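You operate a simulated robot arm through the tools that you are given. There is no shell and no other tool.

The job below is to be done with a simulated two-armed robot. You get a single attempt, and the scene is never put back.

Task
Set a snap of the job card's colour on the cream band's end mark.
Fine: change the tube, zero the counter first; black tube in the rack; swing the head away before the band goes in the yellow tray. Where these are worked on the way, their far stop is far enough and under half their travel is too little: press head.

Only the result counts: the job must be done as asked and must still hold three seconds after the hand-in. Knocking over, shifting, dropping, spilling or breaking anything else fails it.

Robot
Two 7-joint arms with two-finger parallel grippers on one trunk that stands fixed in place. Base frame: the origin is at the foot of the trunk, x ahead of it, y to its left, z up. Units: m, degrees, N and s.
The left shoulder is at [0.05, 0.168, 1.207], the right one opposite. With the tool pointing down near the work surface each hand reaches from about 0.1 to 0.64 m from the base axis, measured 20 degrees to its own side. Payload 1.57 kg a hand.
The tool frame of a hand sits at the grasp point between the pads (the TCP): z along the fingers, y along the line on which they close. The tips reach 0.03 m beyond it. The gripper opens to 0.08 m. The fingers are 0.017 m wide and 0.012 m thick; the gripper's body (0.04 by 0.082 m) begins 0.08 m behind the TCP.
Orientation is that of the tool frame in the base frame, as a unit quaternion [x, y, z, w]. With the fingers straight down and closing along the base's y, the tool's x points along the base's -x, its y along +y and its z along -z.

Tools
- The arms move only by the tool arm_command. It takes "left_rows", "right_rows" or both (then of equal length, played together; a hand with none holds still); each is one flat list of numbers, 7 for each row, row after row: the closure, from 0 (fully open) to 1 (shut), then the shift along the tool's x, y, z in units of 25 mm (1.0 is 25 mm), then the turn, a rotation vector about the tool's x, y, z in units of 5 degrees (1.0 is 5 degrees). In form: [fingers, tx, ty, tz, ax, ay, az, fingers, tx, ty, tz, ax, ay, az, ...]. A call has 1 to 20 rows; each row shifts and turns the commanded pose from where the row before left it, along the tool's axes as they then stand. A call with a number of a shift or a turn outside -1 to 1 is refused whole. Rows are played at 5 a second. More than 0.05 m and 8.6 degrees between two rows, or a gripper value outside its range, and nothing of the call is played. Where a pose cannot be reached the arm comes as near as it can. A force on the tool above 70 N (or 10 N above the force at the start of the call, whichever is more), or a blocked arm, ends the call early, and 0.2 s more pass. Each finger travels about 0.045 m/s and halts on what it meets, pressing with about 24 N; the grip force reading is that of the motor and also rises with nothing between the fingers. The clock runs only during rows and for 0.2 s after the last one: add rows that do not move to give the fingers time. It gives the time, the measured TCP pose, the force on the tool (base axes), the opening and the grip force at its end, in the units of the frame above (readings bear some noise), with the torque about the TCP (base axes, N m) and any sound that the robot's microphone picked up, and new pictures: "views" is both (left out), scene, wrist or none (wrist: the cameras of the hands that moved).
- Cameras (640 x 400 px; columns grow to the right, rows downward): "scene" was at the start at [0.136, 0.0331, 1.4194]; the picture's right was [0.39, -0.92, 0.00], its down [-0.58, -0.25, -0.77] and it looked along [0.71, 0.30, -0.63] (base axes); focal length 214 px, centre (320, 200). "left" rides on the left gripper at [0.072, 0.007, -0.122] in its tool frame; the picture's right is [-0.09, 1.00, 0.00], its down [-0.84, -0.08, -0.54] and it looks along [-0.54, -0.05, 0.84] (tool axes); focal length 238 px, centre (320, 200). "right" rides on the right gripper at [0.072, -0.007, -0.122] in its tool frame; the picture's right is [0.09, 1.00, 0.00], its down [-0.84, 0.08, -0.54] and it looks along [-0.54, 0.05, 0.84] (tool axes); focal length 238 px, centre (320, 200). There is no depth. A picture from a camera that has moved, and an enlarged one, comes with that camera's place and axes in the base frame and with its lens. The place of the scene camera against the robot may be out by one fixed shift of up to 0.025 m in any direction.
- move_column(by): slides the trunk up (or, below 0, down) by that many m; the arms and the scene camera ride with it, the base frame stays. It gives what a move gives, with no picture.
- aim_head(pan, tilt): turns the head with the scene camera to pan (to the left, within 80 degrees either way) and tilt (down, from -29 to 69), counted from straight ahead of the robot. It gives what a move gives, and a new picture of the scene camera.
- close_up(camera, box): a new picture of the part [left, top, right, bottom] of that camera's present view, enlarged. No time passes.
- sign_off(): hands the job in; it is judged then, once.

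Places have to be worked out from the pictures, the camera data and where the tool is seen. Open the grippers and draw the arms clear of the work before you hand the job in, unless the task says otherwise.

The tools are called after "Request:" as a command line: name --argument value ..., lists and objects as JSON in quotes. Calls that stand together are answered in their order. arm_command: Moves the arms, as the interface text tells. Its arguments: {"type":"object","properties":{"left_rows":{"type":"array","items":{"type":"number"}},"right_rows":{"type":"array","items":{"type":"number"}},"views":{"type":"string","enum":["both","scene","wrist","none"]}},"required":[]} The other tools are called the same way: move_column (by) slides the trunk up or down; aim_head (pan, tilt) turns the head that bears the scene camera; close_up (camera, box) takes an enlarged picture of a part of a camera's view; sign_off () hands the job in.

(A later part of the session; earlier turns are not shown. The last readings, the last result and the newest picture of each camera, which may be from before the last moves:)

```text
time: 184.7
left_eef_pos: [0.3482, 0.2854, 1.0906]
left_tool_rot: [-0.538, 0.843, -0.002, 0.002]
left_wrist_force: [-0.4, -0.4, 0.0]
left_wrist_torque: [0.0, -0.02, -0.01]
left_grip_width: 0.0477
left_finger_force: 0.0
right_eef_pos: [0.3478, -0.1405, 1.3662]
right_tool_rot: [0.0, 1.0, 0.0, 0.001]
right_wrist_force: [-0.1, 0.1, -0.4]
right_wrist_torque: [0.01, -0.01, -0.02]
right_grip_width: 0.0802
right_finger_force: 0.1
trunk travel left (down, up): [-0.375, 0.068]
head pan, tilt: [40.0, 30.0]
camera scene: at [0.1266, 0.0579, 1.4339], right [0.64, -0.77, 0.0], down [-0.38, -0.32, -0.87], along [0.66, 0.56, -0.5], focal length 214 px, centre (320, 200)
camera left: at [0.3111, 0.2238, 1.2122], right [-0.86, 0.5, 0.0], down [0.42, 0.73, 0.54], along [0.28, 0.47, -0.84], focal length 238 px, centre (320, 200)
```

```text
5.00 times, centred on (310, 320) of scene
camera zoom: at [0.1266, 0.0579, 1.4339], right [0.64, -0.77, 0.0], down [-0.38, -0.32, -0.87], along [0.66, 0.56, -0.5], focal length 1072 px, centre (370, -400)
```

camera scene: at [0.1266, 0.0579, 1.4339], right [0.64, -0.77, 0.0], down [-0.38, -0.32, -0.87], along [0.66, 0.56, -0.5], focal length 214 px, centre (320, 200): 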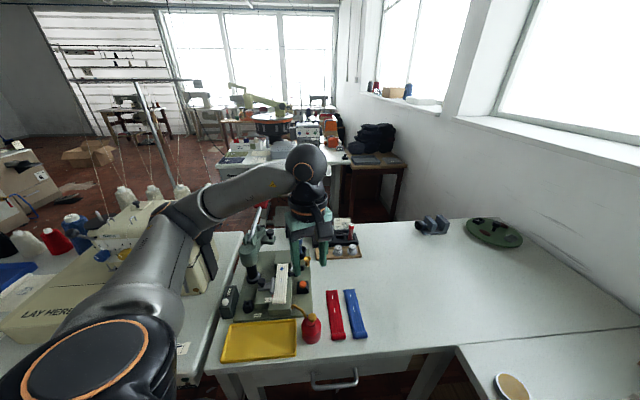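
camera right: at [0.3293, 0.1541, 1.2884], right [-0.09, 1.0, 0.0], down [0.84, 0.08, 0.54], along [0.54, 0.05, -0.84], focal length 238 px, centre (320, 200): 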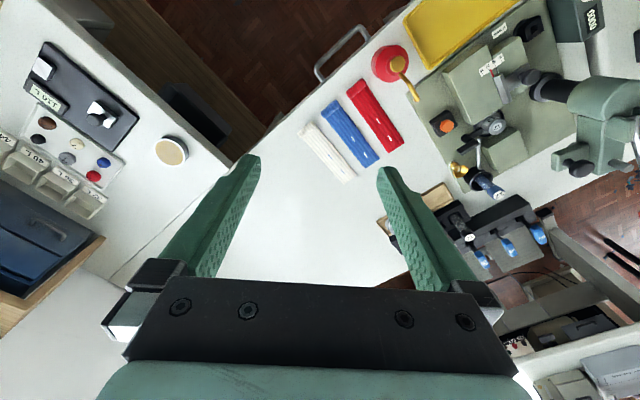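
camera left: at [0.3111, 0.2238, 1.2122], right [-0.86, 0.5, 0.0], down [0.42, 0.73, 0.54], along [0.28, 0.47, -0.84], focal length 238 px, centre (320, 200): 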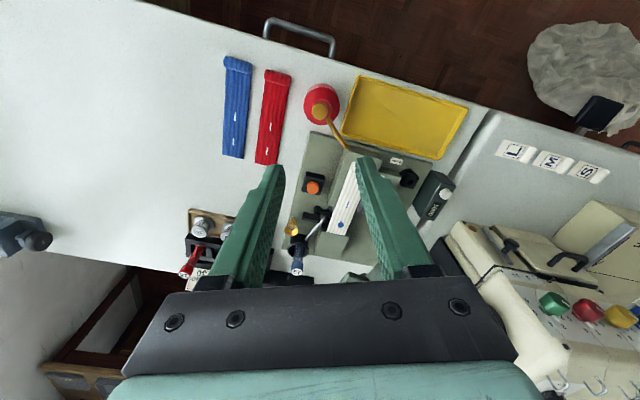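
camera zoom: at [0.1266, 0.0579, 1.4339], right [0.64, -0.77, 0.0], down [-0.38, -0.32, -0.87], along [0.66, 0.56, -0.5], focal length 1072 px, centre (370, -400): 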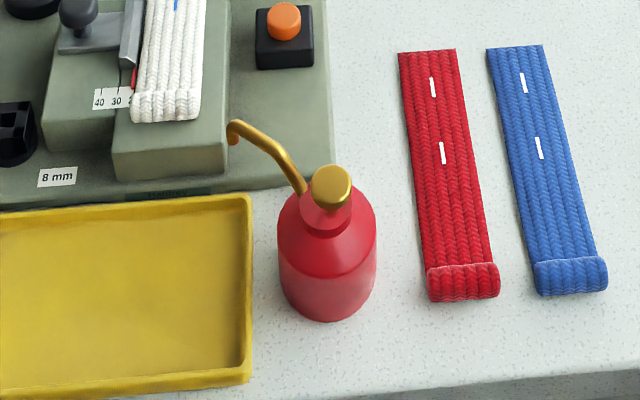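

The knob is directly below the TCP. I descend to just above the can, check, then grip its knob.

Request:
arm_command --left_rows '[0.4, 0, 0, 0.9, 0, 0, 0, 0.4, 0, 0, 0.9, 0, 0, 0, 0.4, 0, 0, 0.9, 0, 0, 0, 0.4, 0, 0, 0.9, 0, 0, 0, 0.4, 0, 0, 0.9, 0, 0, 0, 0.4, 0, 0, 0.9, 0, 0, 0, 0.4, 0, 0, 0.8, 0, 0, 0, 0.4, 0, 0, 0, 0, 0, 0]' --views "none"

Request:
close_up --camera "scene" --box '[270, 270, 350, 350]'

Request:
close_up --camera "left" --box '[220, 60, 440, 260]'

```text
time: 186.5
left_eef_pos: [0.3496, 0.2836, 0.938]
left_tool_rot: [-0.537, 0.844, -0.002, 0.002]
left_wrist_force: [-0.8, 0.2, -0.7]
left_wrist_torque: [0.0, -0.01, 0.0]
left_grip_width: 0.048
left_finger_force: 0.2
right_eef_pos: [0.3485, -0.1407, 1.3667]
right_tool_rot: [0.001, 1.0, -0.001, 0.001]
right_wrist_force: [-0.2, 0.3, 1.0]
right_wrist_torque: [0.0, 0.01, 0.0]
right_grip_width: 0.0799
right_finger_force: 0.0
trunk travel left (down, up): [-0.375, 0.068]
head pan, tilt: [40.0, 30.0]
```

```text
5.00 times, centred on (310, 310) of scene
camera zoom: at [0.1266, 0.0578, 1.4339], right [0.64, -0.77, 0.0], down [-0.38, -0.32, -0.87], along [0.66, 0.56, -0.5], focal length 1072 px, centre (370, -350)
```

zoom: 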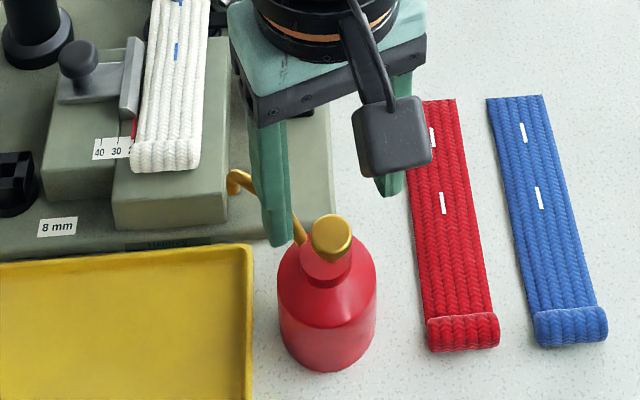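

```text
2.00 times, centred on (330, 160) of left
camera zoom: at [0.3128, 0.222, 1.0586], right [-0.86, 0.51, 0.0], down [0.42, 0.73, 0.54], along [0.28, 0.47, -0.84], focal length 477 px, centre (300, 280)
```

zoom: 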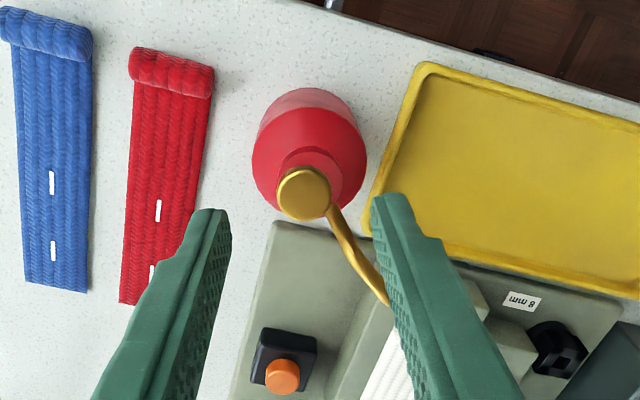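

Well centred. I descend the last 4 cm and close on the knob.

Request:
arm_command --left_rows '[0.4, 0, 0, 0.52, 0, 0, 0, 0.4, 0, 0, 0.52, 0, 0, 0, 0.4, 0, 0, 0.46, 0, 0, 0, 0.4, 0, 0, 0, 0, 0, 0, 1, 0, 0, 0, 0, 0, 0, 1, 0, 0, 0, 0, 0, 0, 1, 0, 0, 0, 0, 0, 0, 1, 0, 0, 0, 0, 0, 0]' --views "none"

Request:
close_up --camera "scene" --box '[270, 270, 350, 350]'

Request:
close_up --camera "left" --box '[220, 60, 440, 260]'

```text
time: 188.3
left_eef_pos: [0.3485, 0.2851, 0.8985]
left_tool_rot: [-0.537, 0.843, -0.001, 0.0]
left_wrist_force: [-0.3, 0.2, 0.2]
left_wrist_torque: [0.01, 0.0, 0.03]
left_grip_width: 0.0192
left_finger_force: 23.7
right_eef_pos: [0.3469, -0.1405, 1.3675]
right_tool_rot: [0.0, 1.0, 0.0, 0.0]
right_wrist_force: [0.4, 0.2, -0.1]
right_wrist_torque: [-0.01, 0.02, -0.04]
right_grip_width: 0.0798
right_finger_force: 0.0
trunk travel left (down, up): [-0.375, 0.068]
head pan, tilt: [40.0, 30.0]
```

```text
5.00 times, centred on (310, 310) of scene
camera zoom: at [0.1266, 0.0579, 1.4339], right [0.64, -0.77, 0.0], down [-0.38, -0.32, -0.87], along [0.66, 0.56, -0.5], focal length 1072 px, centre (370, -350)
```

zoom: 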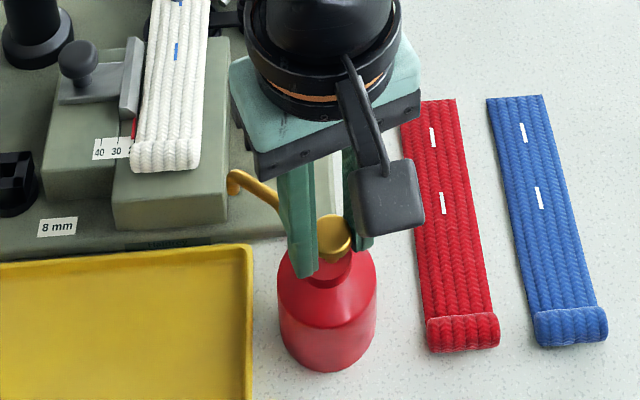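

```text
2.00 times, centred on (330, 160) of left
camera zoom: at [0.3119, 0.2235, 1.0209], right [-0.86, 0.5, 0.0], down [0.42, 0.73, 0.54], along [0.28, 0.47, -0.84], focal length 477 px, centre (300, 280)
```

zoom: 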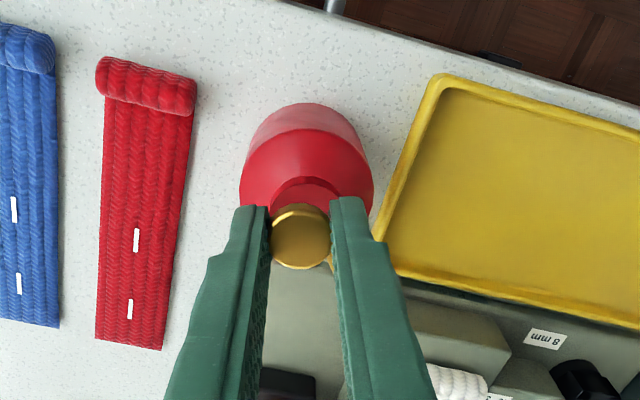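

Knob gripped (19 mm). I lift it 3 mm, shift back by (−7, −14.5) mm, and turn it ~53° clockwise to its original direction.

Request:
arm_command --left_rows '[1, 0, 0, -0.08, 0, 0, 0, 1, 0, 0, -0.08, 0, 0, 0, 1, 0.325, 0.005, 0, 0, 0, 0, 1, 0.325, 0.005, 0, 0, 0, 0, 1, 0, 0, 0, 0, 0, 1, 1, 0, 0, 0, 0, 0, 1, 1, 0, 0, 0, 0, 0, 1, 1, 0, 0, 0, 0, 0, 1, 1, 0, 0, 0, 0, 0, 1, 1, 0, 0, 0, 0, 0, 1, 1, 0, 0, 0, 0, 0, 1, 1, 0, 0, 0, 0, 0, 1, 1, 0, 0, 0, 0, 0, 1, 1, 0, 0, 0, 0, 0, 1, 1, 0, 0, 0, 0, 0, 0.5, 1, 0, 0, 0, 0, 0, 0]' --views "none"

Request:
close_up --camera "scene" --box '[270, 270, 350, 350]'

Request:
close_up --camera "left" --box '[220, 60, 440, 260]'

```text
time: 191.7
left_eef_pos: [0.3408, 0.2706, 0.9021]
left_tool_rot: [-0.108, 0.994, -0.001, 0.001]
left_wrist_force: [0.1, 0.2, -2.6]
left_wrist_torque: [-0.01, 0.03, 0.0]
left_grip_width: 0.0199
left_finger_force: 23.8
right_eef_pos: [0.3483, -0.1393, 1.3657]
right_tool_rot: [0.0, 1.0, 0.0, 0.001]
right_wrist_force: [-0.7, 0.5, -0.3]
right_wrist_torque: [0.0, 0.02, 0.04]
right_grip_width: 0.0799
right_finger_force: 0.0
trunk travel left (down, up): [-0.375, 0.068]
head pan, tilt: [40.0, 30.0]
```

```text
5.00 times, centred on (310, 310) of scene
camera zoom: at [0.1268, 0.058, 1.4338], right [0.64, -0.77, 0.0], down [-0.38, -0.32, -0.87], along [0.66, 0.56, -0.5], focal length 1072 px, centre (370, -350)
```

zoom: 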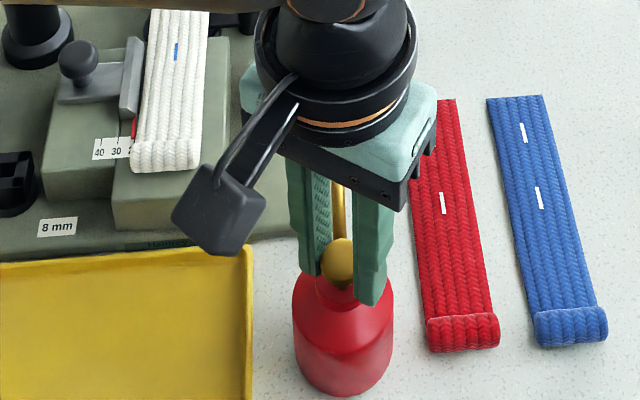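

```text
2.00 times, centred on (330, 160) of left
camera zoom: at [0.2689, 0.2622, 1.0249], right [-0.12, 0.99, 0.0], down [0.83, 0.11, 0.54], along [0.54, 0.07, -0.84], focal length 477 px, centre (300, 280)
```

zoom: 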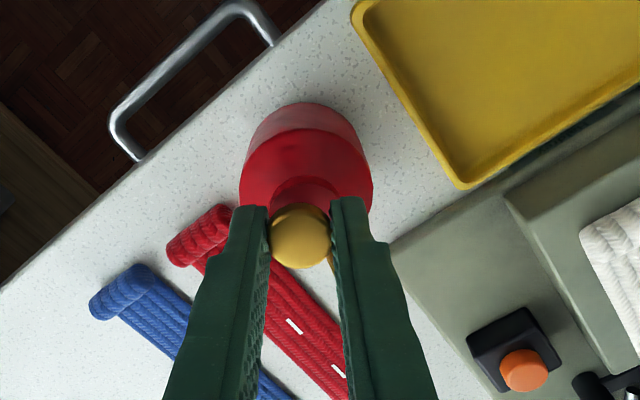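

The can is at (0.3408, 0.2706) with the spout turned back. I lower it until it touches the table.

Request:
arm_command --left_rows '[1, 0, 0, 0.06, 0, 0, 0, 1, 0, 0, 0.06, 0, 0, 0, 1, 0, 0, 0.03, 0, 0, 0, 1, 0, 0, 0, 0, 0, 0]' --views "none"

```text
time: 192.7
left_eef_pos: [0.3405, 0.271, 0.8989]
left_tool_rot: [-0.109, 0.994, -0.001, 0.001]
left_wrist_force: [1.0, 0.0, 0.4]
left_wrist_torque: [-0.04, -0.03, -0.01]
left_grip_width: 0.0198
left_finger_force: 23.9
right_eef_pos: [0.348, -0.1409, 1.3662]
right_tool_rot: [0.0, 1.0, 0.0, 0.0]
right_wrist_force: [-0.3, -0.1, 0.4]
right_wrist_torque: [-0.01, -0.01, 0.01]
right_grip_width: 0.0799
right_finger_force: 0.0
trunk travel left (down, up): [-0.375, 0.068]
head pan, tilt: [40.0, 30.0]
```

Weight is off the hand (force ≈0). I release and rise, then compare with the initial picture.

Request:
arm_command --left_rows '[0.6, 0, 0, 0, 0, 0, 0, 0.5, 0, 0, 0, 0, 0, 0, 0.4, 0, 0, 0, 0, 0, 0, 0.4, 0, 0, 0, 0, 0, 0, 0.4, 0, 0, -0.5, 0, 0, 0, 0.4, 0, 0, -0.9, 0, 0, 0, 0.4, 0, 0, -0.9, 0, 0, 0, 0.4, 0, 0, -0.9, 0, 0, 0, 0.4, 0, 0, -0.9, 0, 0, 0, 0.4, 0, 0, -0.9, 0, 0, 0]' --views "none"

Request:
aim_head --pan 23 --tilt 39.4

Request:
close_up --camera "scene" --box '[255, 230, 345, 310]'

Request:
close_up --camera "scene" --box '[150, 160, 350, 350]'

```text
time: 194.9
left_eef_pos: [0.3396, 0.2705, 1.0255]
left_tool_rot: [-0.109, 0.994, -0.001, 0.001]
left_wrist_force: [0.4, 0.1, 1.2]
left_wrist_torque: [-0.03, -0.01, -0.01]
left_grip_width: 0.0478
left_finger_force: 0.1
right_eef_pos: [0.347, -0.1418, 1.3665]
right_tool_rot: [0.0, 1.0, -0.001, 0.0]
right_wrist_force: [0.2, -0.2, -0.3]
right_wrist_torque: [0.01, -0.01, 0.0]
right_grip_width: 0.0801
right_finger_force: 0.0
trunk travel left (down, up): [-0.375, 0.068]
head pan, tilt: [40.0, 30.0]
```

```text
time: 195.7
left_eef_pos: [0.3402, 0.2699, 1.0253]
left_tool_rot: [-0.109, 0.994, -0.001, 0.001]
left_wrist_force: [0.1, 0.9, -0.4]
left_wrist_torque: [0.01, -0.02, 0.0]
left_grip_width: 0.048
left_finger_force: 0.0
right_eef_pos: [0.3476, -0.1406, 1.366]
right_tool_rot: [0.001, 1.0, 0.0, 0.0]
right_wrist_force: [0.5, 0.0, -0.2]
right_wrist_torque: [-0.01, -0.02, 0.02]
right_grip_width: 0.08
right_finger_force: 0.1
trunk travel left (down, up): [-0.375, 0.068]
head pan, tilt: [23.0, 39.4]
camera scene: at [0.1359, 0.0331, 1.4194], right [0.39, -0.92, 0.0], down [-0.58, -0.25, -0.77], along [0.71, 0.3, -0.63], focal length 214 px, centre (320, 200)
```

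scene: 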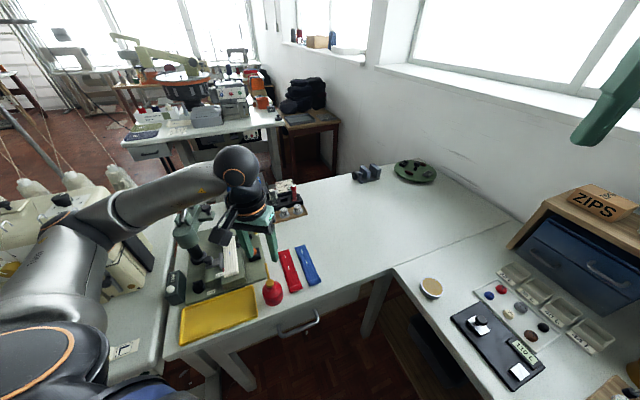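

```text
5.00 times, centred on (300, 270) of scene
camera zoom: at [0.1359, 0.0331, 1.4194], right [0.39, -0.92, 0.0], down [-0.58, -0.25, -0.77], along [0.71, 0.3, -0.63], focal length 1072 px, centre (420, -150)
```

zoom: 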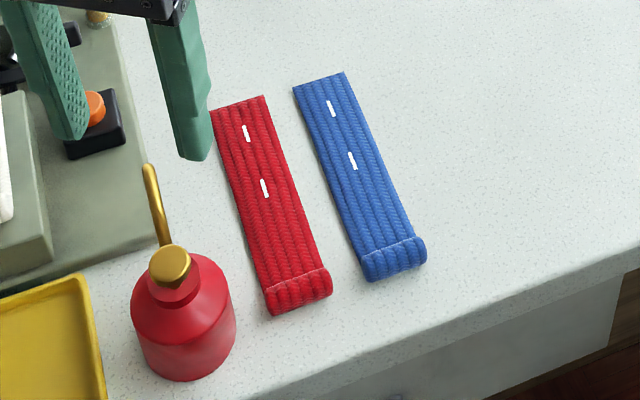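

```text
2.11 times, centred on (250, 255) of scene
camera zoom: at [0.1359, 0.0331, 1.4194], right [0.39, -0.92, 0.0], down [-0.58, -0.25, -0.77], along [0.71, 0.3, -0.63], focal length 452 px, centre (467, 84)
```

zoom: 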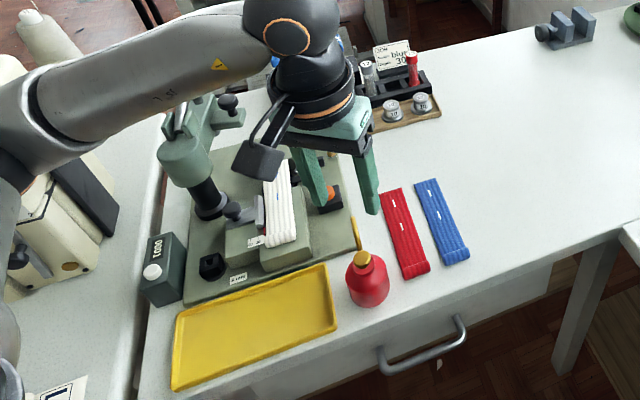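

The can matches its initial picture within about a millimetre. Now I test whether the hand can turn to yaw −45° above the tray (needed to lay the band along the tray).

Request:
arm_command --left_rows '[0.3, 0.6, 0.85, -0.2, 0, 0, 0, 0.3, 0.6, 0.85, -0.2, 0, 0, 0, 0.3, 0.6, 0.85, -0.2, 0, 0, 0, 0.3, 0.6, 0.85, -0.2, 0, 0, 0, 0.3, 0.6, 0.85, -0.2, 0, 0, 0, 0.3, 0, 0, 0, 0, 0, 1, 0.3, 0, 0, 0, 0, 0, 1, 0.3, 0, 0, 0, 0, 0, 1, 0.3, 0, 0, 0, 0, 0, 1, 0.3, 0, 0, 0, 0, 0, 1, 0.3, 0, 0, 0, 0, 0, 1, 0.3, 0, 0, 0, 0, 0, 1, 0.3, 0, 0, 0, 0, 0, 1, 0.3, 0, 0, 0, 0, 0, 1, 0.3, 0, 0, 0, 0, 0, 1, 0.3, 0, 0, 0, 0, 0, 1, 0.3, 0, 0, 0, 0, 0, 0.5]' --views "wrist"

```text
time: 199.3
left_eef_pos: [0.2375, 0.3665, 1.0471]
left_tool_rot: [0.253, 0.967, -0.008, 0.003]
left_wrist_force: [0.5, -0.4, -0.8]
left_wrist_torque: [-0.03, -0.01, -0.01]
left_grip_width: 0.0562
left_finger_force: 0.1
left hand out of reach, approached as far as the arm can: row 15, 16, 17
right_eef_pos: [0.3491, -0.141, 1.3667]
right_tool_rot: [0.0, 1.0, 0.0, 0.0]
right_wrist_force: [0.7, 0.7, 0.0]
right_wrist_torque: [0.01, 0.0, -0.04]
right_grip_width: 0.0802
right_finger_force: 0.0
trunk travel left (down, up): [-0.375, 0.068]
head pan, tilt: [23.0, 39.4]
camera left: at [0.1776, 0.4098, 1.1684], right [0.57, 0.82, -0.01], down [0.69, -0.47, 0.55], along [0.45, -0.32, -0.83], focal length 238 px, centre (320, 200)
```

left: 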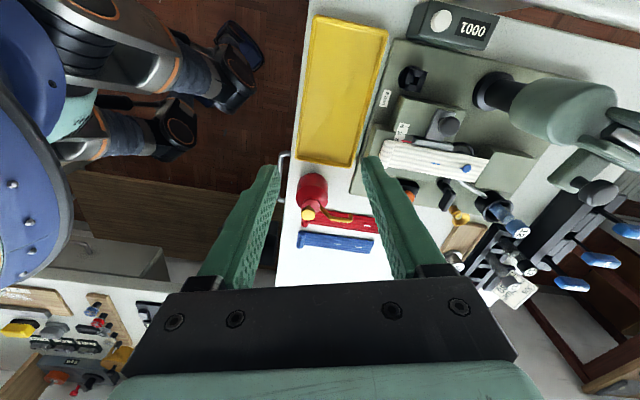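

CW stops at about −29°. I test the CCW direction (towards yaw 135°) at the other end of the tray.

Request:
arm_command --left_rows '[0.3, 0, 0, 0, 0, 0, -1, 0.3, 0, 0, 0, 0, 0, -1, 0.3, 0, 0, 0, 0, 0, -1, 0.3, 0, 0, 0, 0, 0, -1, 0.3, 0, 0, 0, 0, 0, -1, 0.3, 0, 0, 0, 0, 0, -1, 0.3, 0, 0, 0, 0, 0, -1, 0.3, 0, 0, 0, 0, 0, -1, 0.3, 0, 0, 0, 0, 0, -1, 0.3, 0, 0, 0, 0, 0, -1, 0.3, 0, 0, 0, 0, 0, -1, 0.3, 0, 0, 0, 0, 0, -1, 0.3, 0, 0, 0, 0, 0, -1, 0.3, 0, 0, 0, 0, 0, -1, 0.3, 0, 0, 0, 0, 0, -1]' --views "none"

Request:
arm_command --left_rows '[0.3, -0.5, -0.82, 0.2, 0, 0, 0, 0.3, -0.5, -0.82, 0.2, 0, 0, 0, 0.3, -0.5, -0.82, 0.2, 0, 0, 0, 0.3, 0, 0, 0, 0, 0, -1, 0.3, 0, 0, 0, 0, 0, -1, 0.3, 0, 0, 0, 0, 0, -1, 0.3, 0, 0, 0, 0, 0, -1, 0.3, 0, 0, 0, 0, 0, -1, 0.3, 0, 0, 0, 0, 0, -1, 0.3, 0, 0, 0, 0, 0, -1, 0.3, 0, 0, 0, 0, 0, -1, 0.3, 0, 0, 0, 0, 0, -1, 0.3, 0, 0, 0, 0, 0, -1, 0.3, 0, 0, 0, 0, 0, -1, 0.3, 0, 0, 0, 0, 0, -1, 0.3, 0, 0, 0, 0, 0, -1, 0.3, 0, 0, 0, 0, 0, -1, 0.3, 0, 0, 0, 0, 0, -1, 0.3, 0, 0, 0, 0, 0, -1, 0.3, 0, 0, 0, 0, 0, -1]' --views "both"

```text
time: 202.5
left_eef_pos: [0.2362, 0.3659, 1.0468]
left_tool_rot: [-0.388, 0.922, -0.01, -0.003]
left_wrist_force: [0.7, 0.1, -0.4]
left_wrist_torque: [0.02, -0.02, 0.01]
left_grip_width: 0.0559
left_finger_force: 0.1
right_eef_pos: [0.3483, -0.1403, 1.3651]
right_tool_rot: [0.0, 1.0, 0.001, 0.0]
right_wrist_force: [0.7, -0.5, 0.1]
right_wrist_torque: [0.0, 0.0, -0.01]
right_grip_width: 0.0799
right_finger_force: 0.2
trunk travel left (down, up): [-0.375, 0.068]
head pan, tilt: [23.0, 39.4]
```

```text
time: 206.7
left_eef_pos: [0.3069, 0.3501, 1.0329]
left_tool_rot: [0.909, -0.417, 0.005, 0.007]
left_wrist_force: [-0.2, 0.2, -0.5]
left_wrist_torque: [-0.02, 0.02, 0.07]
left_grip_width: 0.056
left_finger_force: 0.2
right_eef_pos: [0.348, -0.1413, 1.3662]
right_tool_rot: [0.0, 1.0, -0.001, 0.0]
right_wrist_force: [-1.1, -0.8, 0.1]
right_wrist_torque: [-0.01, -0.01, -0.01]
right_grip_width: 0.08
right_finger_force: 0.0
trunk travel left (down, up): [-0.375, 0.068]
head pan, tilt: [23.0, 39.4]
camera scene: at [0.1359, 0.0331, 1.4194], right [0.39, -0.92, 0.0], down [-0.58, -0.25, -0.77], along [0.71, 0.3, -0.63], focal length 214 px, centre (320, 200)
camera left: at [0.3485, 0.2933, 1.1555], right [-0.81, -0.58, 0.01], down [-0.49, 0.69, 0.53], along [-0.31, 0.43, -0.85], focal length 238 px, centre (320, 200)
```

scene: 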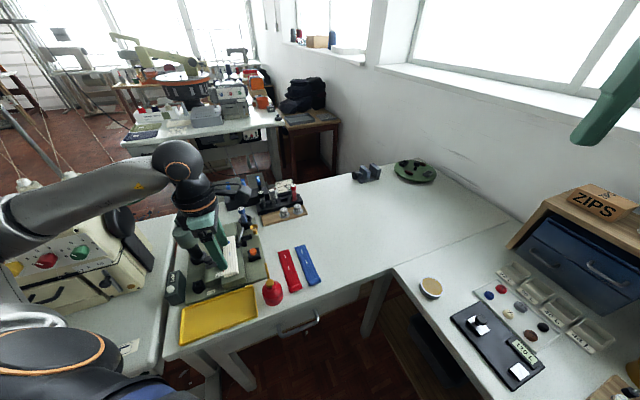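
left: 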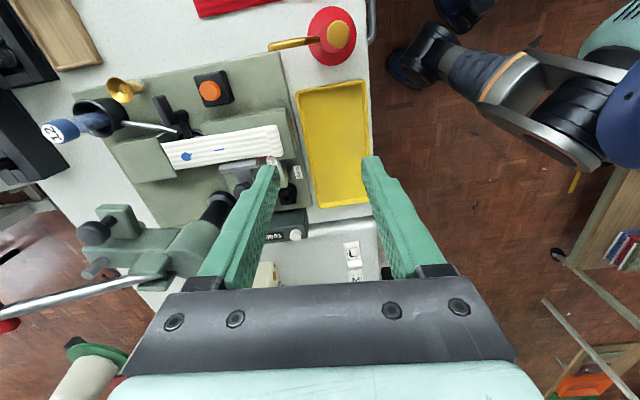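

CCW rotation reaches ~131° without trouble, so I'll lay the band with its hem at the can end of the tray. I turn back to yaw 45° and hover over the hem.

Request:
arm_command --left_rows '[0.3, 0, 0, 0, 0, 0, 1, 0.3, 0, 0, 0, 0, 0, 1, 0.3, 0, 0, 0, 0, 0, 1, 0.3, 0, 0, 0, 0, 0, 1, 0.3, 0, 0, 0, 0, 0, 1, 0.3, 0, 0, 0, 0, 0, 1, 0.3, 0, 0, 0, 0, 0, 1, 0.3, 0, 0, 0, 0, 0, 1, 0.3, 0, 0, 0, 0, 0, 1, 0.3, 0, 0, 0, 0, 0, 1, 0.3, 0, 0, 0, 0, 0, 1, 0.3, 0, 0, 0, 0, 0, 1, 0.3, 0, 0, 0, 0, 0, 1, 0.3, 0, 0, 0, 0, 0, 1, 0.3, 0, 0, 0, 0, 0, 1, 0.3, 0, 0, 0, 0, 0, 1, 0.3, 0, 0, 0, 0, 0, 1, 0.3, 0, 0, 0, 0, 0, 0]' --views "none"

Request:
arm_command --left_rows '[0.3, -0.6, 0.2, 0, 0, 0, 0, 0.3, -0.6, 0.2, 0, 0, 0, 0, 0.3, -0.6, 0.2, 0, 0, 0, 0, 0.3, -0.6, 0.2, 0, 0, 0, 0, 0.3, 0, 0, 0, 0, 0, 0]' --views "wrist"

Request:
close_up --camera "left" --box '[260, 60, 460, 220]'

```text
time: 210.5
left_eef_pos: [0.3054, 0.3501, 1.0326]
left_tool_rot: [-0.387, 0.922, -0.009, -0.001]
left_wrist_force: [0.5, 0.4, -0.2]
left_wrist_torque: [0.02, 0.02, -0.03]
left_grip_width: 0.0559
left_finger_force: 0.2
right_eef_pos: [0.348, -0.1412, 1.3651]
right_tool_rot: [0.0, 1.0, 0.0, 0.0]
right_wrist_force: [-0.2, 0.4, 0.1]
right_wrist_torque: [-0.02, -0.02, 0.02]
right_grip_width: 0.0797
right_finger_force: 0.1
trunk travel left (down, up): [-0.375, 0.068]
head pan, tilt: [23.0, 39.4]
```

```text
time: 211.7
left_eef_pos: [0.3345, 0.4081, 1.0319]
left_tool_rot: [-0.388, 0.922, -0.009, -0.002]
left_wrist_force: [0.5, -0.7, -0.5]
left_wrist_torque: [0.02, -0.01, 0.0]
left_grip_width: 0.0559
left_finger_force: 0.0
right_eef_pos: [0.3479, -0.14, 1.3666]
right_tool_rot: [0.0, 1.0, 0.001, 0.0]
right_wrist_force: [0.7, -0.3, -0.2]
right_wrist_torque: [-0.02, -0.01, -0.01]
right_grip_width: 0.08
right_finger_force: 0.0
trunk travel left (down, up): [-0.375, 0.068]
head pan, tilt: [23.0, 39.4]
camera left: at [0.2789, 0.3641, 1.1539], right [-0.65, 0.76, -0.02], down [0.64, 0.55, 0.53], along [0.42, 0.34, -0.85], focal length 238 px, centre (320, 200)
```

left: 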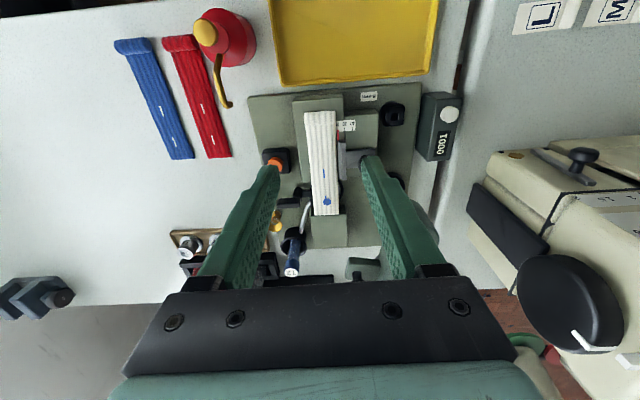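

```text
2.50 times, centred on (360, 140) of left
camera zoom: at [0.2789, 0.3641, 1.1539], right [-0.65, 0.76, -0.02], down [0.64, 0.55, 0.53], along [0.42, 0.34, -0.85], focal length 596 px, centre (220, 350)
```

zoom: 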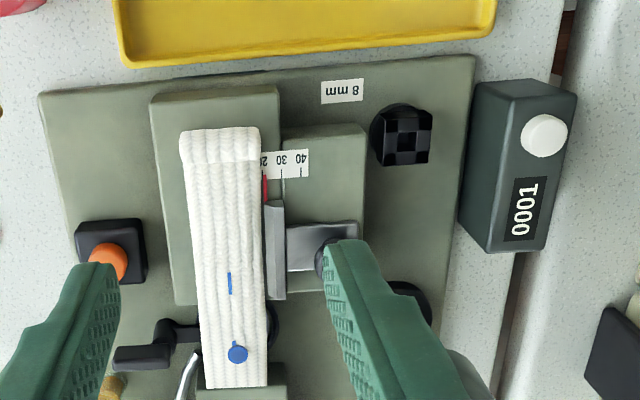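

The snap is set and the counter shows 0001. Hem centre is at (0.3367, 0.4077). I correct the hand's small tilt and descend over the hem.

Request:
arm_command --left_rows '[0.4, 0, 0, 0, -0.174, -0.12, 0.14, 0.4, -0.04, -0.07, 0.9, 0, 0, 0, 0.4, 0, 0, 0.9, 0, 0, 0, 0.4, 0, 0, 0.9, 0, 0, 0, 0.4, 0, 0, 0.9, 0, 0, 0, 0.4, 0, 0, 0.9, 0, 0, 0, 0.4, 0, 0, 0.9, 0, 0, 0, 0.4, 0, 0, 0, 0, 0, 0]' --views "none"

Request:
close_up --camera "left" --box '[240, 100, 440, 300]'

Request:
close_up --camera "scene" --box '[190, 230, 260, 290]'

```text
time: 213.5
left_eef_pos: [0.336, 0.4083, 0.8954]
left_tool_rot: [-0.382, 0.924, 0.0, 0.0]
left_wrist_force: [-0.1, 0.7, 0.1]
left_wrist_torque: [-0.01, -0.02, 0.02]
left_grip_width: 0.048
left_finger_force: 0.1
right_eef_pos: [0.3475, -0.1415, 1.3669]
right_tool_rot: [0.0, 1.0, 0.0, 0.0]
right_wrist_force: [0.1, 0.1, -0.1]
right_wrist_torque: [-0.03, -0.01, 0.01]
right_grip_width: 0.08
right_finger_force: 0.1
trunk travel left (down, up): [-0.375, 0.068]
head pan, tilt: [23.0, 39.4]
```

```text
2.00 times, centred on (340, 200) of left
camera zoom: at [0.2808, 0.3618, 1.0168], right [-0.64, 0.77, 0.0], down [0.65, 0.54, 0.54], along [0.42, 0.35, -0.84], focal length 477 px, centre (280, 200)
```

zoom: 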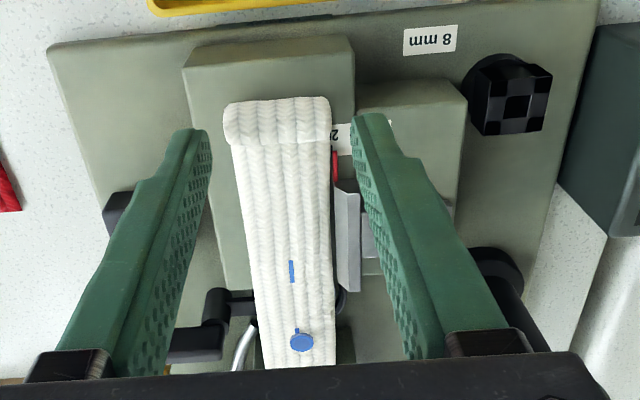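

```text
6.67 times, centred on (225, 260) of scene
camera zoom: at [0.1359, 0.033, 1.4194], right [0.39, -0.92, 0.0], down [-0.58, -0.25, -0.77], along [0.71, 0.3, -0.63], focal length 1430 px, centre (953, -200)
```

zoom: 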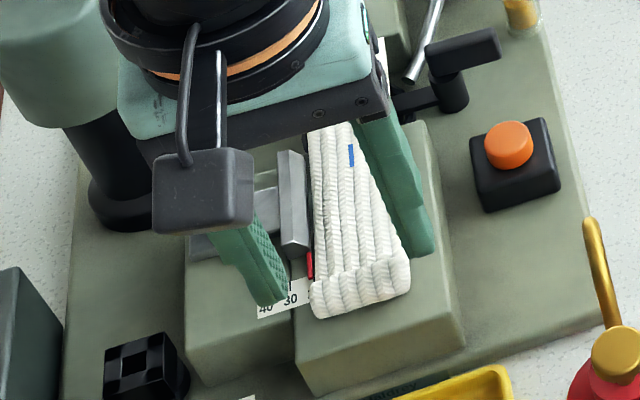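

Centred on the hem. I descend the last 2 cm in steps and check for contact.

Request:
arm_command --left_rows '[0.4, 0, -0.04, 0.3, 0, 0, 0, 0.4, 0, 0, 0.3, 0, 0, 0, 0.4, 0, 0, 0.14, 0, 0, 0, 0.4, 0, 0, 0, 0, 0, 0]' --views "none"

Request:
close_up --camera "left" --box '[240, 100, 440, 300]'

Request:
close_up --camera "scene" --box '[200, 245, 250, 285]'

```text
time: 214.5
left_eef_pos: [0.3365, 0.4055, 0.8768]
left_tool_rot: [-0.381, 0.924, -0.001, 0.0]
left_wrist_force: [0.5, -0.4, -0.2]
left_wrist_torque: [-0.01, -0.01, -0.01]
left_grip_width: 0.0481
left_finger_force: 0.1
right_eef_pos: [0.3479, -0.141, 1.3655]
right_tool_rot: [-0.001, 1.0, 0.0, -0.001]
right_wrist_force: [0.3, 0.0, 0.3]
right_wrist_torque: [0.0, 0.0, 0.01]
right_grip_width: 0.0799
right_finger_force: 0.1
trunk travel left (down, up): [-0.375, 0.068]
head pan, tilt: [23.0, 39.4]
```

```text
2.00 times, centred on (340, 200) of left
camera zoom: at [0.2813, 0.3604, 0.9988], right [-0.64, 0.77, 0.0], down [0.65, 0.54, 0.54], along [0.42, 0.35, -0.84], focal length 477 px, centre (280, 200)
```

zoom: 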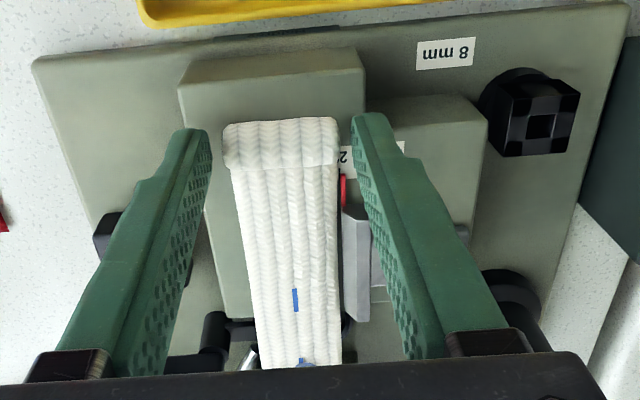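

```text
10.00 times, centred on (225, 265) of scene
camera zoom: at [0.1359, 0.0331, 1.4194], right [0.39, -0.92, 0.0], down [-0.58, -0.25, -0.77], along [0.71, 0.3, -0.63], focal length 2145 px, centre (1270, -450)
```

zoom: 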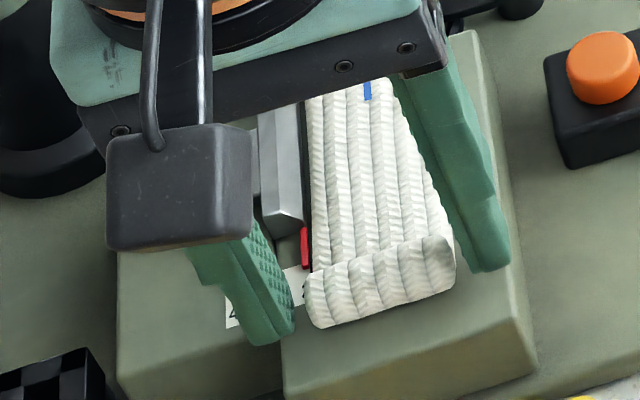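

Tips are ~2–3 mm above the block beside the hem. I go 1 mm lower and close.

Request:
arm_command --left_rows '[0.4, 0, 0, 0.04, 0, 0, 0, 0.4, 0, 0, 0, 0, 0, 0, 1, 0, 0, 0, 0, 0, 0, 1, 0, 0, 0, 0, 0, 0, 1, 0, 0, 0, 0, 0, 0, 1, 0, 0, 0, 0, 0, 0]' --views "none"

Request:
arm_command --left_rows '[1, 0, 0, -0.2, 0, 0, 0, 1, 0, 0, -0.4, 0, 0, 0, 1, 0, 0, -0.4, 0, 0, 0, 1, 0, 0, 0, 0, 0, 0]' --views "none"

Request:
close_up --camera "left" --box '[240, 100, 440, 300]'

Request:
close_up --camera "scene" --box '[190, 225, 270, 295]'

```text
time: 215.9
left_eef_pos: [0.3374, 0.4064, 0.8767]
left_tool_rot: [-0.381, 0.924, -0.001, 0.0]
left_wrist_force: [0.4, -0.1, 0.3]
left_wrist_torque: [0.02, -0.01, 0.02]
left_grip_width: 0.0387
left_finger_force: 24.0
right_eef_pos: [0.3472, -0.1402, 1.3659]
right_tool_rot: [-0.001, 1.0, 0.001, 0.001]
right_wrist_force: [0.2, -0.7, 0.0]
right_wrist_torque: [-0.01, -0.01, 0.03]
right_grip_width: 0.08
right_finger_force: 0.0
trunk travel left (down, up): [-0.375, 0.068]
head pan, tilt: [23.0, 39.4]
```

```text
time: 216.9
left_eef_pos: [0.3373, 0.4054, 0.9012]
left_tool_rot: [-0.382, 0.924, 0.0, 0.001]
left_wrist_force: [-0.1, 0.4, -0.9]
left_wrist_torque: [-0.03, 0.05, -0.02]
left_grip_width: 0.0389
left_finger_force: 24.3
right_eef_pos: [0.3478, -0.1405, 1.3657]
right_tool_rot: [0.0, 1.0, -0.001, 0.0]
right_wrist_force: [-0.4, 0.3, 0.0]
right_wrist_torque: [-0.02, 0.01, 0.0]
right_grip_width: 0.0801
right_finger_force: 0.0
trunk travel left (down, up): [-0.375, 0.068]
head pan, tilt: [23.0, 39.4]
```

```text
2.00 times, centred on (340, 200) of left
camera zoom: at [0.2817, 0.3599, 1.0234], right [-0.64, 0.77, 0.0], down [0.65, 0.54, 0.54], along [0.42, 0.35, -0.84], focal length 477 px, centre (280, 200)
```

zoom: 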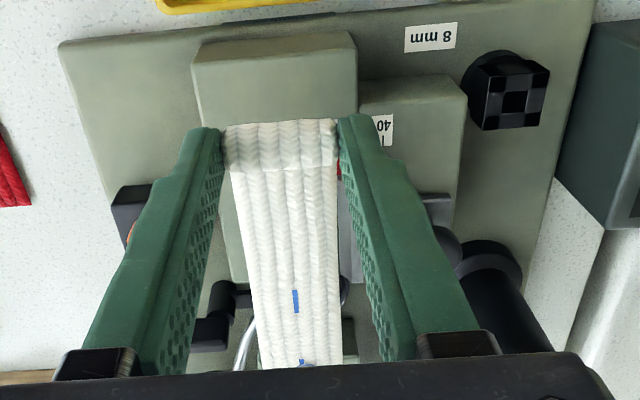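

```text
5.71 times, centred on (230, 260) of scene
camera zoom: at [0.136, 0.0331, 1.4194], right [0.39, -0.92, 0.0], down [-0.58, -0.25, -0.77], along [0.71, 0.3, -0.63], focal length 1226 px, centre (834, -143)
```

zoom: 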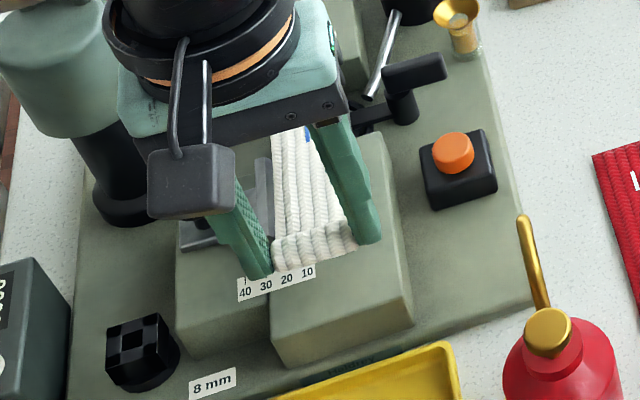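

The band with its snap lifts cleanly. I raise it to z≈1.03 and draw back over the tray side.

Request:
arm_command --left_rows '[1, 0, 0, -0.87, 0, 0, 0, 1, 0, 0, -0.87, 0, 0, 0, 1, 0, 0, -0.87, 0, 0, 0, 1, 0, 0, -0.87, 0, 0, 0, 1, 0, 0, -0.87, 0, 0, 0, 1, 0, 0, -0.87, 0, 0, 0, 1, 0.82, -0.217, 0, 0, 0, 0, 1, 0.82, -0.217, 0, 0, 0, 0, 1, 0.82, -0.217, 0, 0, 0, 0, 1, 0, 0, 0, 0, 0, 0]' --views "both"

```text
time: 219.1
left_eef_pos: [0.305, 0.349, 1.0323]
left_tool_rot: [-0.381, 0.925, 0.0, 0.0]
left_wrist_force: [0.3, -0.1, -0.3]
left_wrist_torque: [0.02, 0.03, 0.04]
left_grip_width: 0.0387
left_finger_force: 24.1
right_eef_pos: [0.3485, -0.1411, 1.3656]
right_tool_rot: [0.0, 1.0, 0.0, -0.001]
right_wrist_force: [0.5, -0.4, 1.2]
right_wrist_torque: [-0.01, 0.02, 0.0]
right_grip_width: 0.0801
right_finger_force: 0.1
trunk travel left (down, up): [-0.375, 0.068]
head pan, tilt: [23.0, 39.4]
camera scene: at [0.136, 0.0332, 1.4194], right [0.39, -0.92, 0.0], down [-0.58, -0.25, -0.77], along [0.71, 0.3, -0.63], focal length 214 px, centre (320, 200)
camera left: at [0.2498, 0.3036, 1.1531], right [-0.64, 0.77, 0.0], down [0.65, 0.54, 0.54], along [0.42, 0.35, -0.84], focal length 238 px, centre (320, 200)
```

scene: 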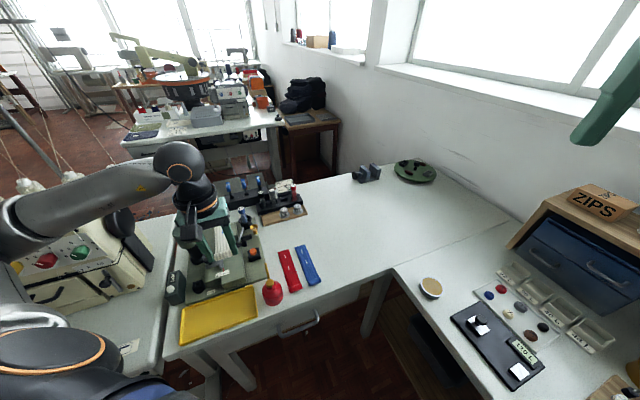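
left: 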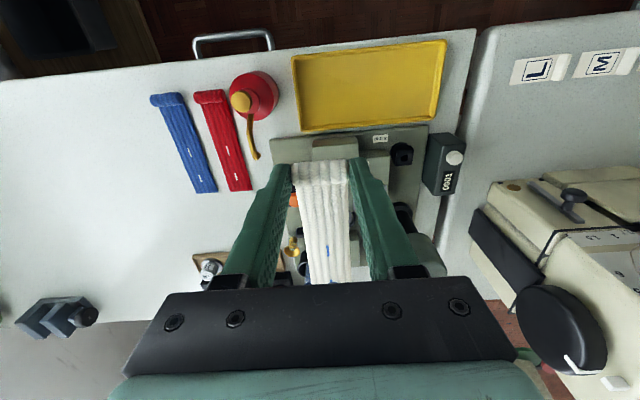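

Band held level at z≈1.03, clear of everything. I rotate the hand 90° CCW so the band points along the tray.

Request:
arm_command --left_rows '[1, 0, 0, 0, 0, 0, -1, 1, 0, 0, 0, 0, 0, -1, 1, 0, 0, 0, 0, 0, -1, 1, 0, 0, 0, 0, 0, -1, 1, 0, 0, 0, 0, 0, -1, 1, 0, 0, 0, 0, 0, -1, 1, 0, 0, 0, 0, 0, -1, 1, 0, 0, 0, 0, 0, -1, 1, 0, 0, 0, 0, 0, -1, 1, 0, 0, 0, 0, 0, -1, 1, 0, 0, 0, 0, 0, -1, 1, 0, 0, 0, 0, 0, -1, 1, 0, 0, 0, 0, 0, -1, 1, 0, 0, 0, 0, 0, -1, 1, 0, 0, 0, 0, 0, -1, 1, 0, 0, 0, 0, 0, -1, 1, 0, 0, 0, 0, 0, -1, 1, 0, 0, 0, 0, 0, -1, 1, 0, 0, 0, 0, 0, 0]' --views "both"

Request:
close_up --camera "left" --box '[200, 40, 440, 280]'

```text
time: 223.1
left_eef_pos: [0.3064, 0.3514, 1.033]
left_tool_rot: [0.924, -0.382, -0.001, 0.001]
left_wrist_force: [-0.1, -0.6, 0.8]
left_wrist_torque: [-0.01, 0.04, -0.03]
left_grip_width: 0.0386
left_finger_force: 23.8
right_eef_pos: [0.3482, -0.1408, 1.3666]
right_tool_rot: [-0.001, 1.0, 0.0, 0.0]
right_wrist_force: [0.6, -0.4, -0.2]
right_wrist_torque: [0.0, -0.01, -0.02]
right_grip_width: 0.08
right_finger_force: 0.1
trunk travel left (down, up): [-0.375, 0.068]
head pan, tilt: [23.0, 39.4]
camera scene: at [0.1359, 0.0331, 1.4194], right [0.39, -0.92, 0.0], down [-0.58, -0.25, -0.77], along [0.71, 0.3, -0.63], focal length 214 px, centre (320, 200)
camera left: at [0.3521, 0.2954, 1.1545], right [-0.77, -0.64, 0.0], down [-0.54, 0.65, 0.54], along [-0.35, 0.42, -0.84], focal length 238 px, centre (320, 200)
```

scene: 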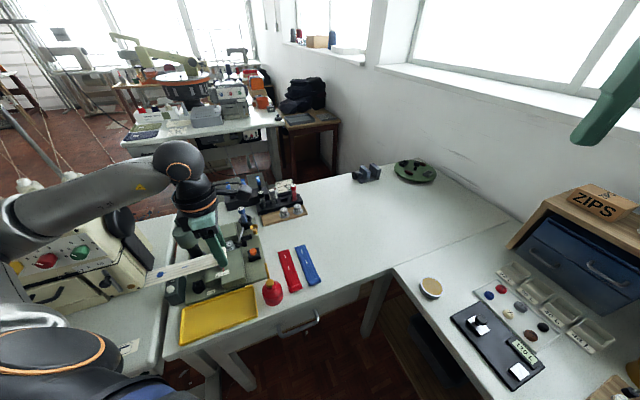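
left: 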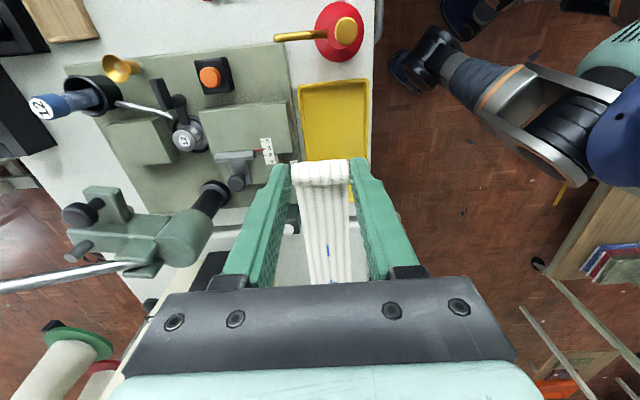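

```text
1.67 times, centred on (320, 160) of left
camera zoom: at [0.3521, 0.2954, 1.1545], right [-0.77, -0.64, 0.0], down [-0.54, 0.65, 0.54], along [-0.35, 0.42, -0.84], focal length 397 px, centre (320, 267)
```

zoom: 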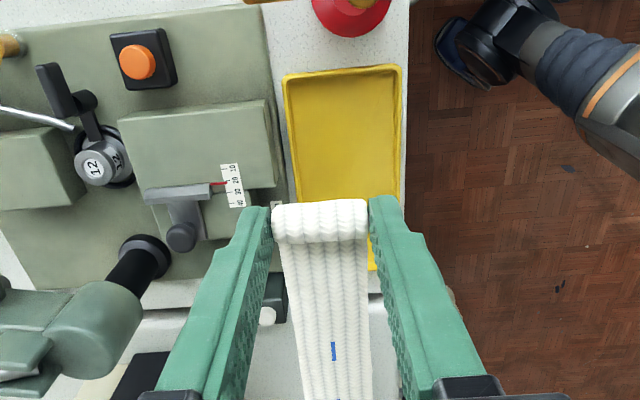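

Yaw is exactly 135°. I shift over the tray's centre line and descend to z≈0.90.

Request:
arm_command --left_rows '[1, 0.172, 0.768, 0, 0, 0, 0, 1, 0, 0, 0.88, 0, 0, 0, 1, 0, 0, 0.88, 0, 0, 0, 1, 0, 0, 0.88, 0, 0, 0, 1, 0, 0, 0.88, 0, 0, 0, 1, 0, 0, 0.88, 0, 0, 0, 1, 0, 0, 0.88, 0, 0, 0, 1, 0, 0, 0, 0, 0, 0]' --views "both"

Request:
close_up --camera "scene" --box '[150, 250, 290, 360]'

Request:
close_up --camera "left" --box '[200, 40, 440, 280]'

```text
time: 224.9
left_eef_pos: [0.2935, 0.3338, 0.8992]
left_tool_rot: [0.924, -0.383, 0.001, -0.001]
left_wrist_force: [-0.1, -0.8, 0.3]
left_wrist_torque: [-0.02, -0.01, -0.01]
left_grip_width: 0.0385
left_finger_force: 23.8
right_eef_pos: [0.3483, -0.141, 1.3663]
right_tool_rot: [0.0, 1.0, 0.0, 0.0]
right_wrist_force: [-0.2, 0.7, 0.0]
right_wrist_torque: [-0.02, 0.0, 0.02]
right_grip_width: 0.0799
right_finger_force: 0.1
trunk travel left (down, up): [-0.375, 0.068]
head pan, tilt: [23.0, 39.4]
camera scene: at [0.1359, 0.033, 1.4194], right [0.39, -0.92, 0.0], down [-0.58, -0.25, -0.77], along [0.71, 0.3, -0.63], focal length 214 px, centre (320, 200)
camera left: at [0.3402, 0.2781, 1.0205], right [-0.77, -0.64, 0.0], down [-0.54, 0.65, 0.54], along [-0.35, 0.42, -0.84], focal length 238 px, centre (320, 200)
```

scene: 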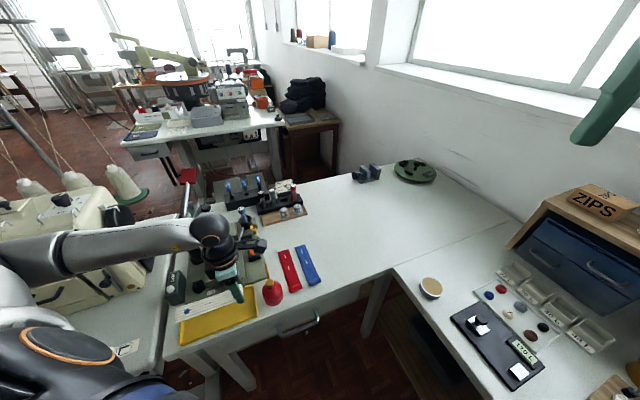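
left: 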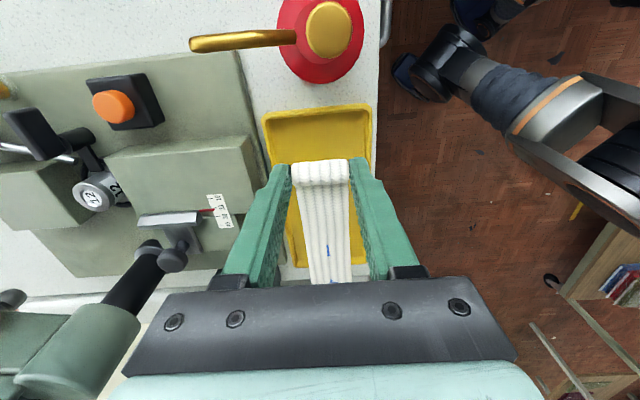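

```text
3.64 times, centred on (220, 305) of scene
camera zoom: at [0.1359, 0.033, 1.4194], right [0.39, -0.92, 0.0], down [-0.58, -0.25, -0.77], along [0.71, 0.3, -0.63], focal length 780 px, centre (684, -182)
```

zoom: 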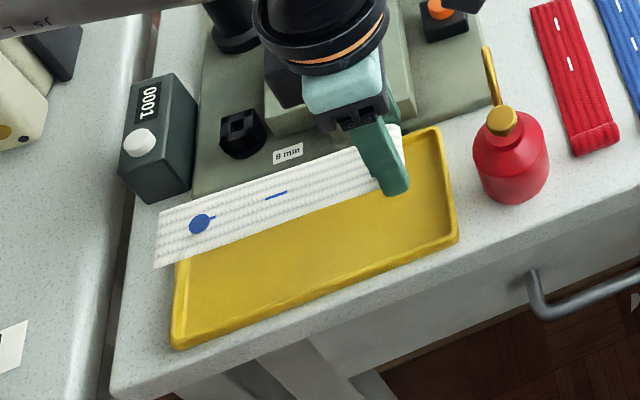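

```text
1.67 times, centred on (320, 160) of left
camera zoom: at [0.3402, 0.2781, 1.0205], right [-0.77, -0.64, 0.0], down [-0.54, 0.65, 0.54], along [-0.35, 0.42, -0.84], focal length 397 px, centre (320, 267)
```

zoom: 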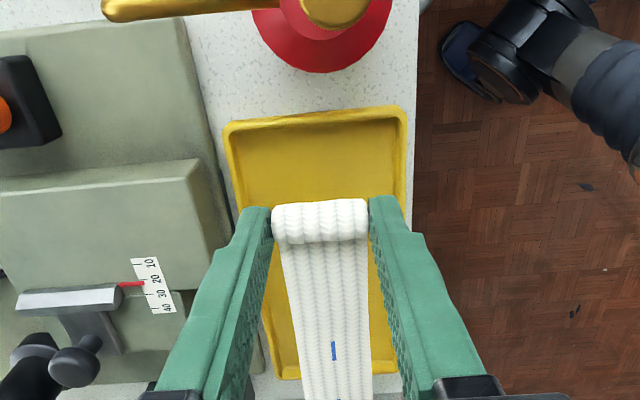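

The band is over the tray, lined up. I fine-adjust by a few mm and lower to just above the rim to check fit.

Request:
arm_command --left_rows '[1, 0.12, -0.1, 0, 0, 0, 0, 1, 0, 0, 0.5, 0, 0, 0, 1, 0, 0, 0.5, 0, 0, 0, 1, 0, 0, 0.5, 0, 0, 0, 1, 0, 0, 0, 0, 0, 0]' --views "none"

Request:
close_up --camera "scene" --box '[160, 265, 280, 355]'

Request:
close_up --camera "left" --box '[200, 40, 440, 280]'

```text
time: 226.1
left_eef_pos: [0.297, 0.333, 0.8617]
left_tool_rot: [0.923, -0.384, 0.0, 0.0]
left_wrist_force: [0.3, -0.3, -0.2]
left_wrist_torque: [-0.03, -0.01, 0.01]
left_grip_width: 0.0387
left_finger_force: 23.7
right_eef_pos: [0.3493, -0.1415, 1.3662]
right_tool_rot: [0.0, 1.0, 0.0, 0.0]
right_wrist_force: [1.2, 0.7, -0.6]
right_wrist_torque: [-0.04, 0.01, 0.0]
right_grip_width: 0.0801
right_finger_force: 0.1
trunk travel left (down, up): [-0.375, 0.068]
head pan, tilt: [23.0, 39.4]
```

```text
4.44 times, centred on (220, 310) of scene
camera zoom: at [0.1359, 0.033, 1.4194], right [0.39, -0.92, 0.0], down [-0.58, -0.25, -0.77], along [0.71, 0.3, -0.63], focal length 953 px, centre (764, -289)
```

zoom: 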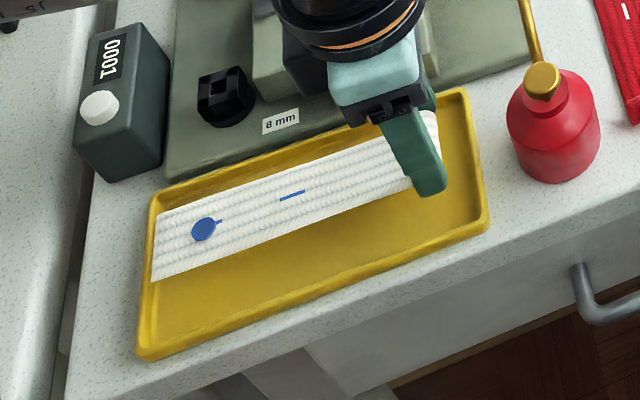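

```text
1.67 times, centred on (320, 160) of left
camera zoom: at [0.3441, 0.2781, 0.9833], right [-0.77, -0.64, 0.0], down [-0.54, 0.65, 0.54], along [-0.35, 0.42, -0.84], focal length 397 px, centre (320, 267)
```

zoom: 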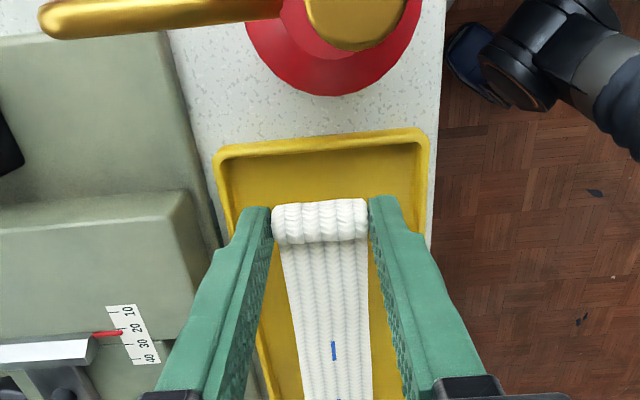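

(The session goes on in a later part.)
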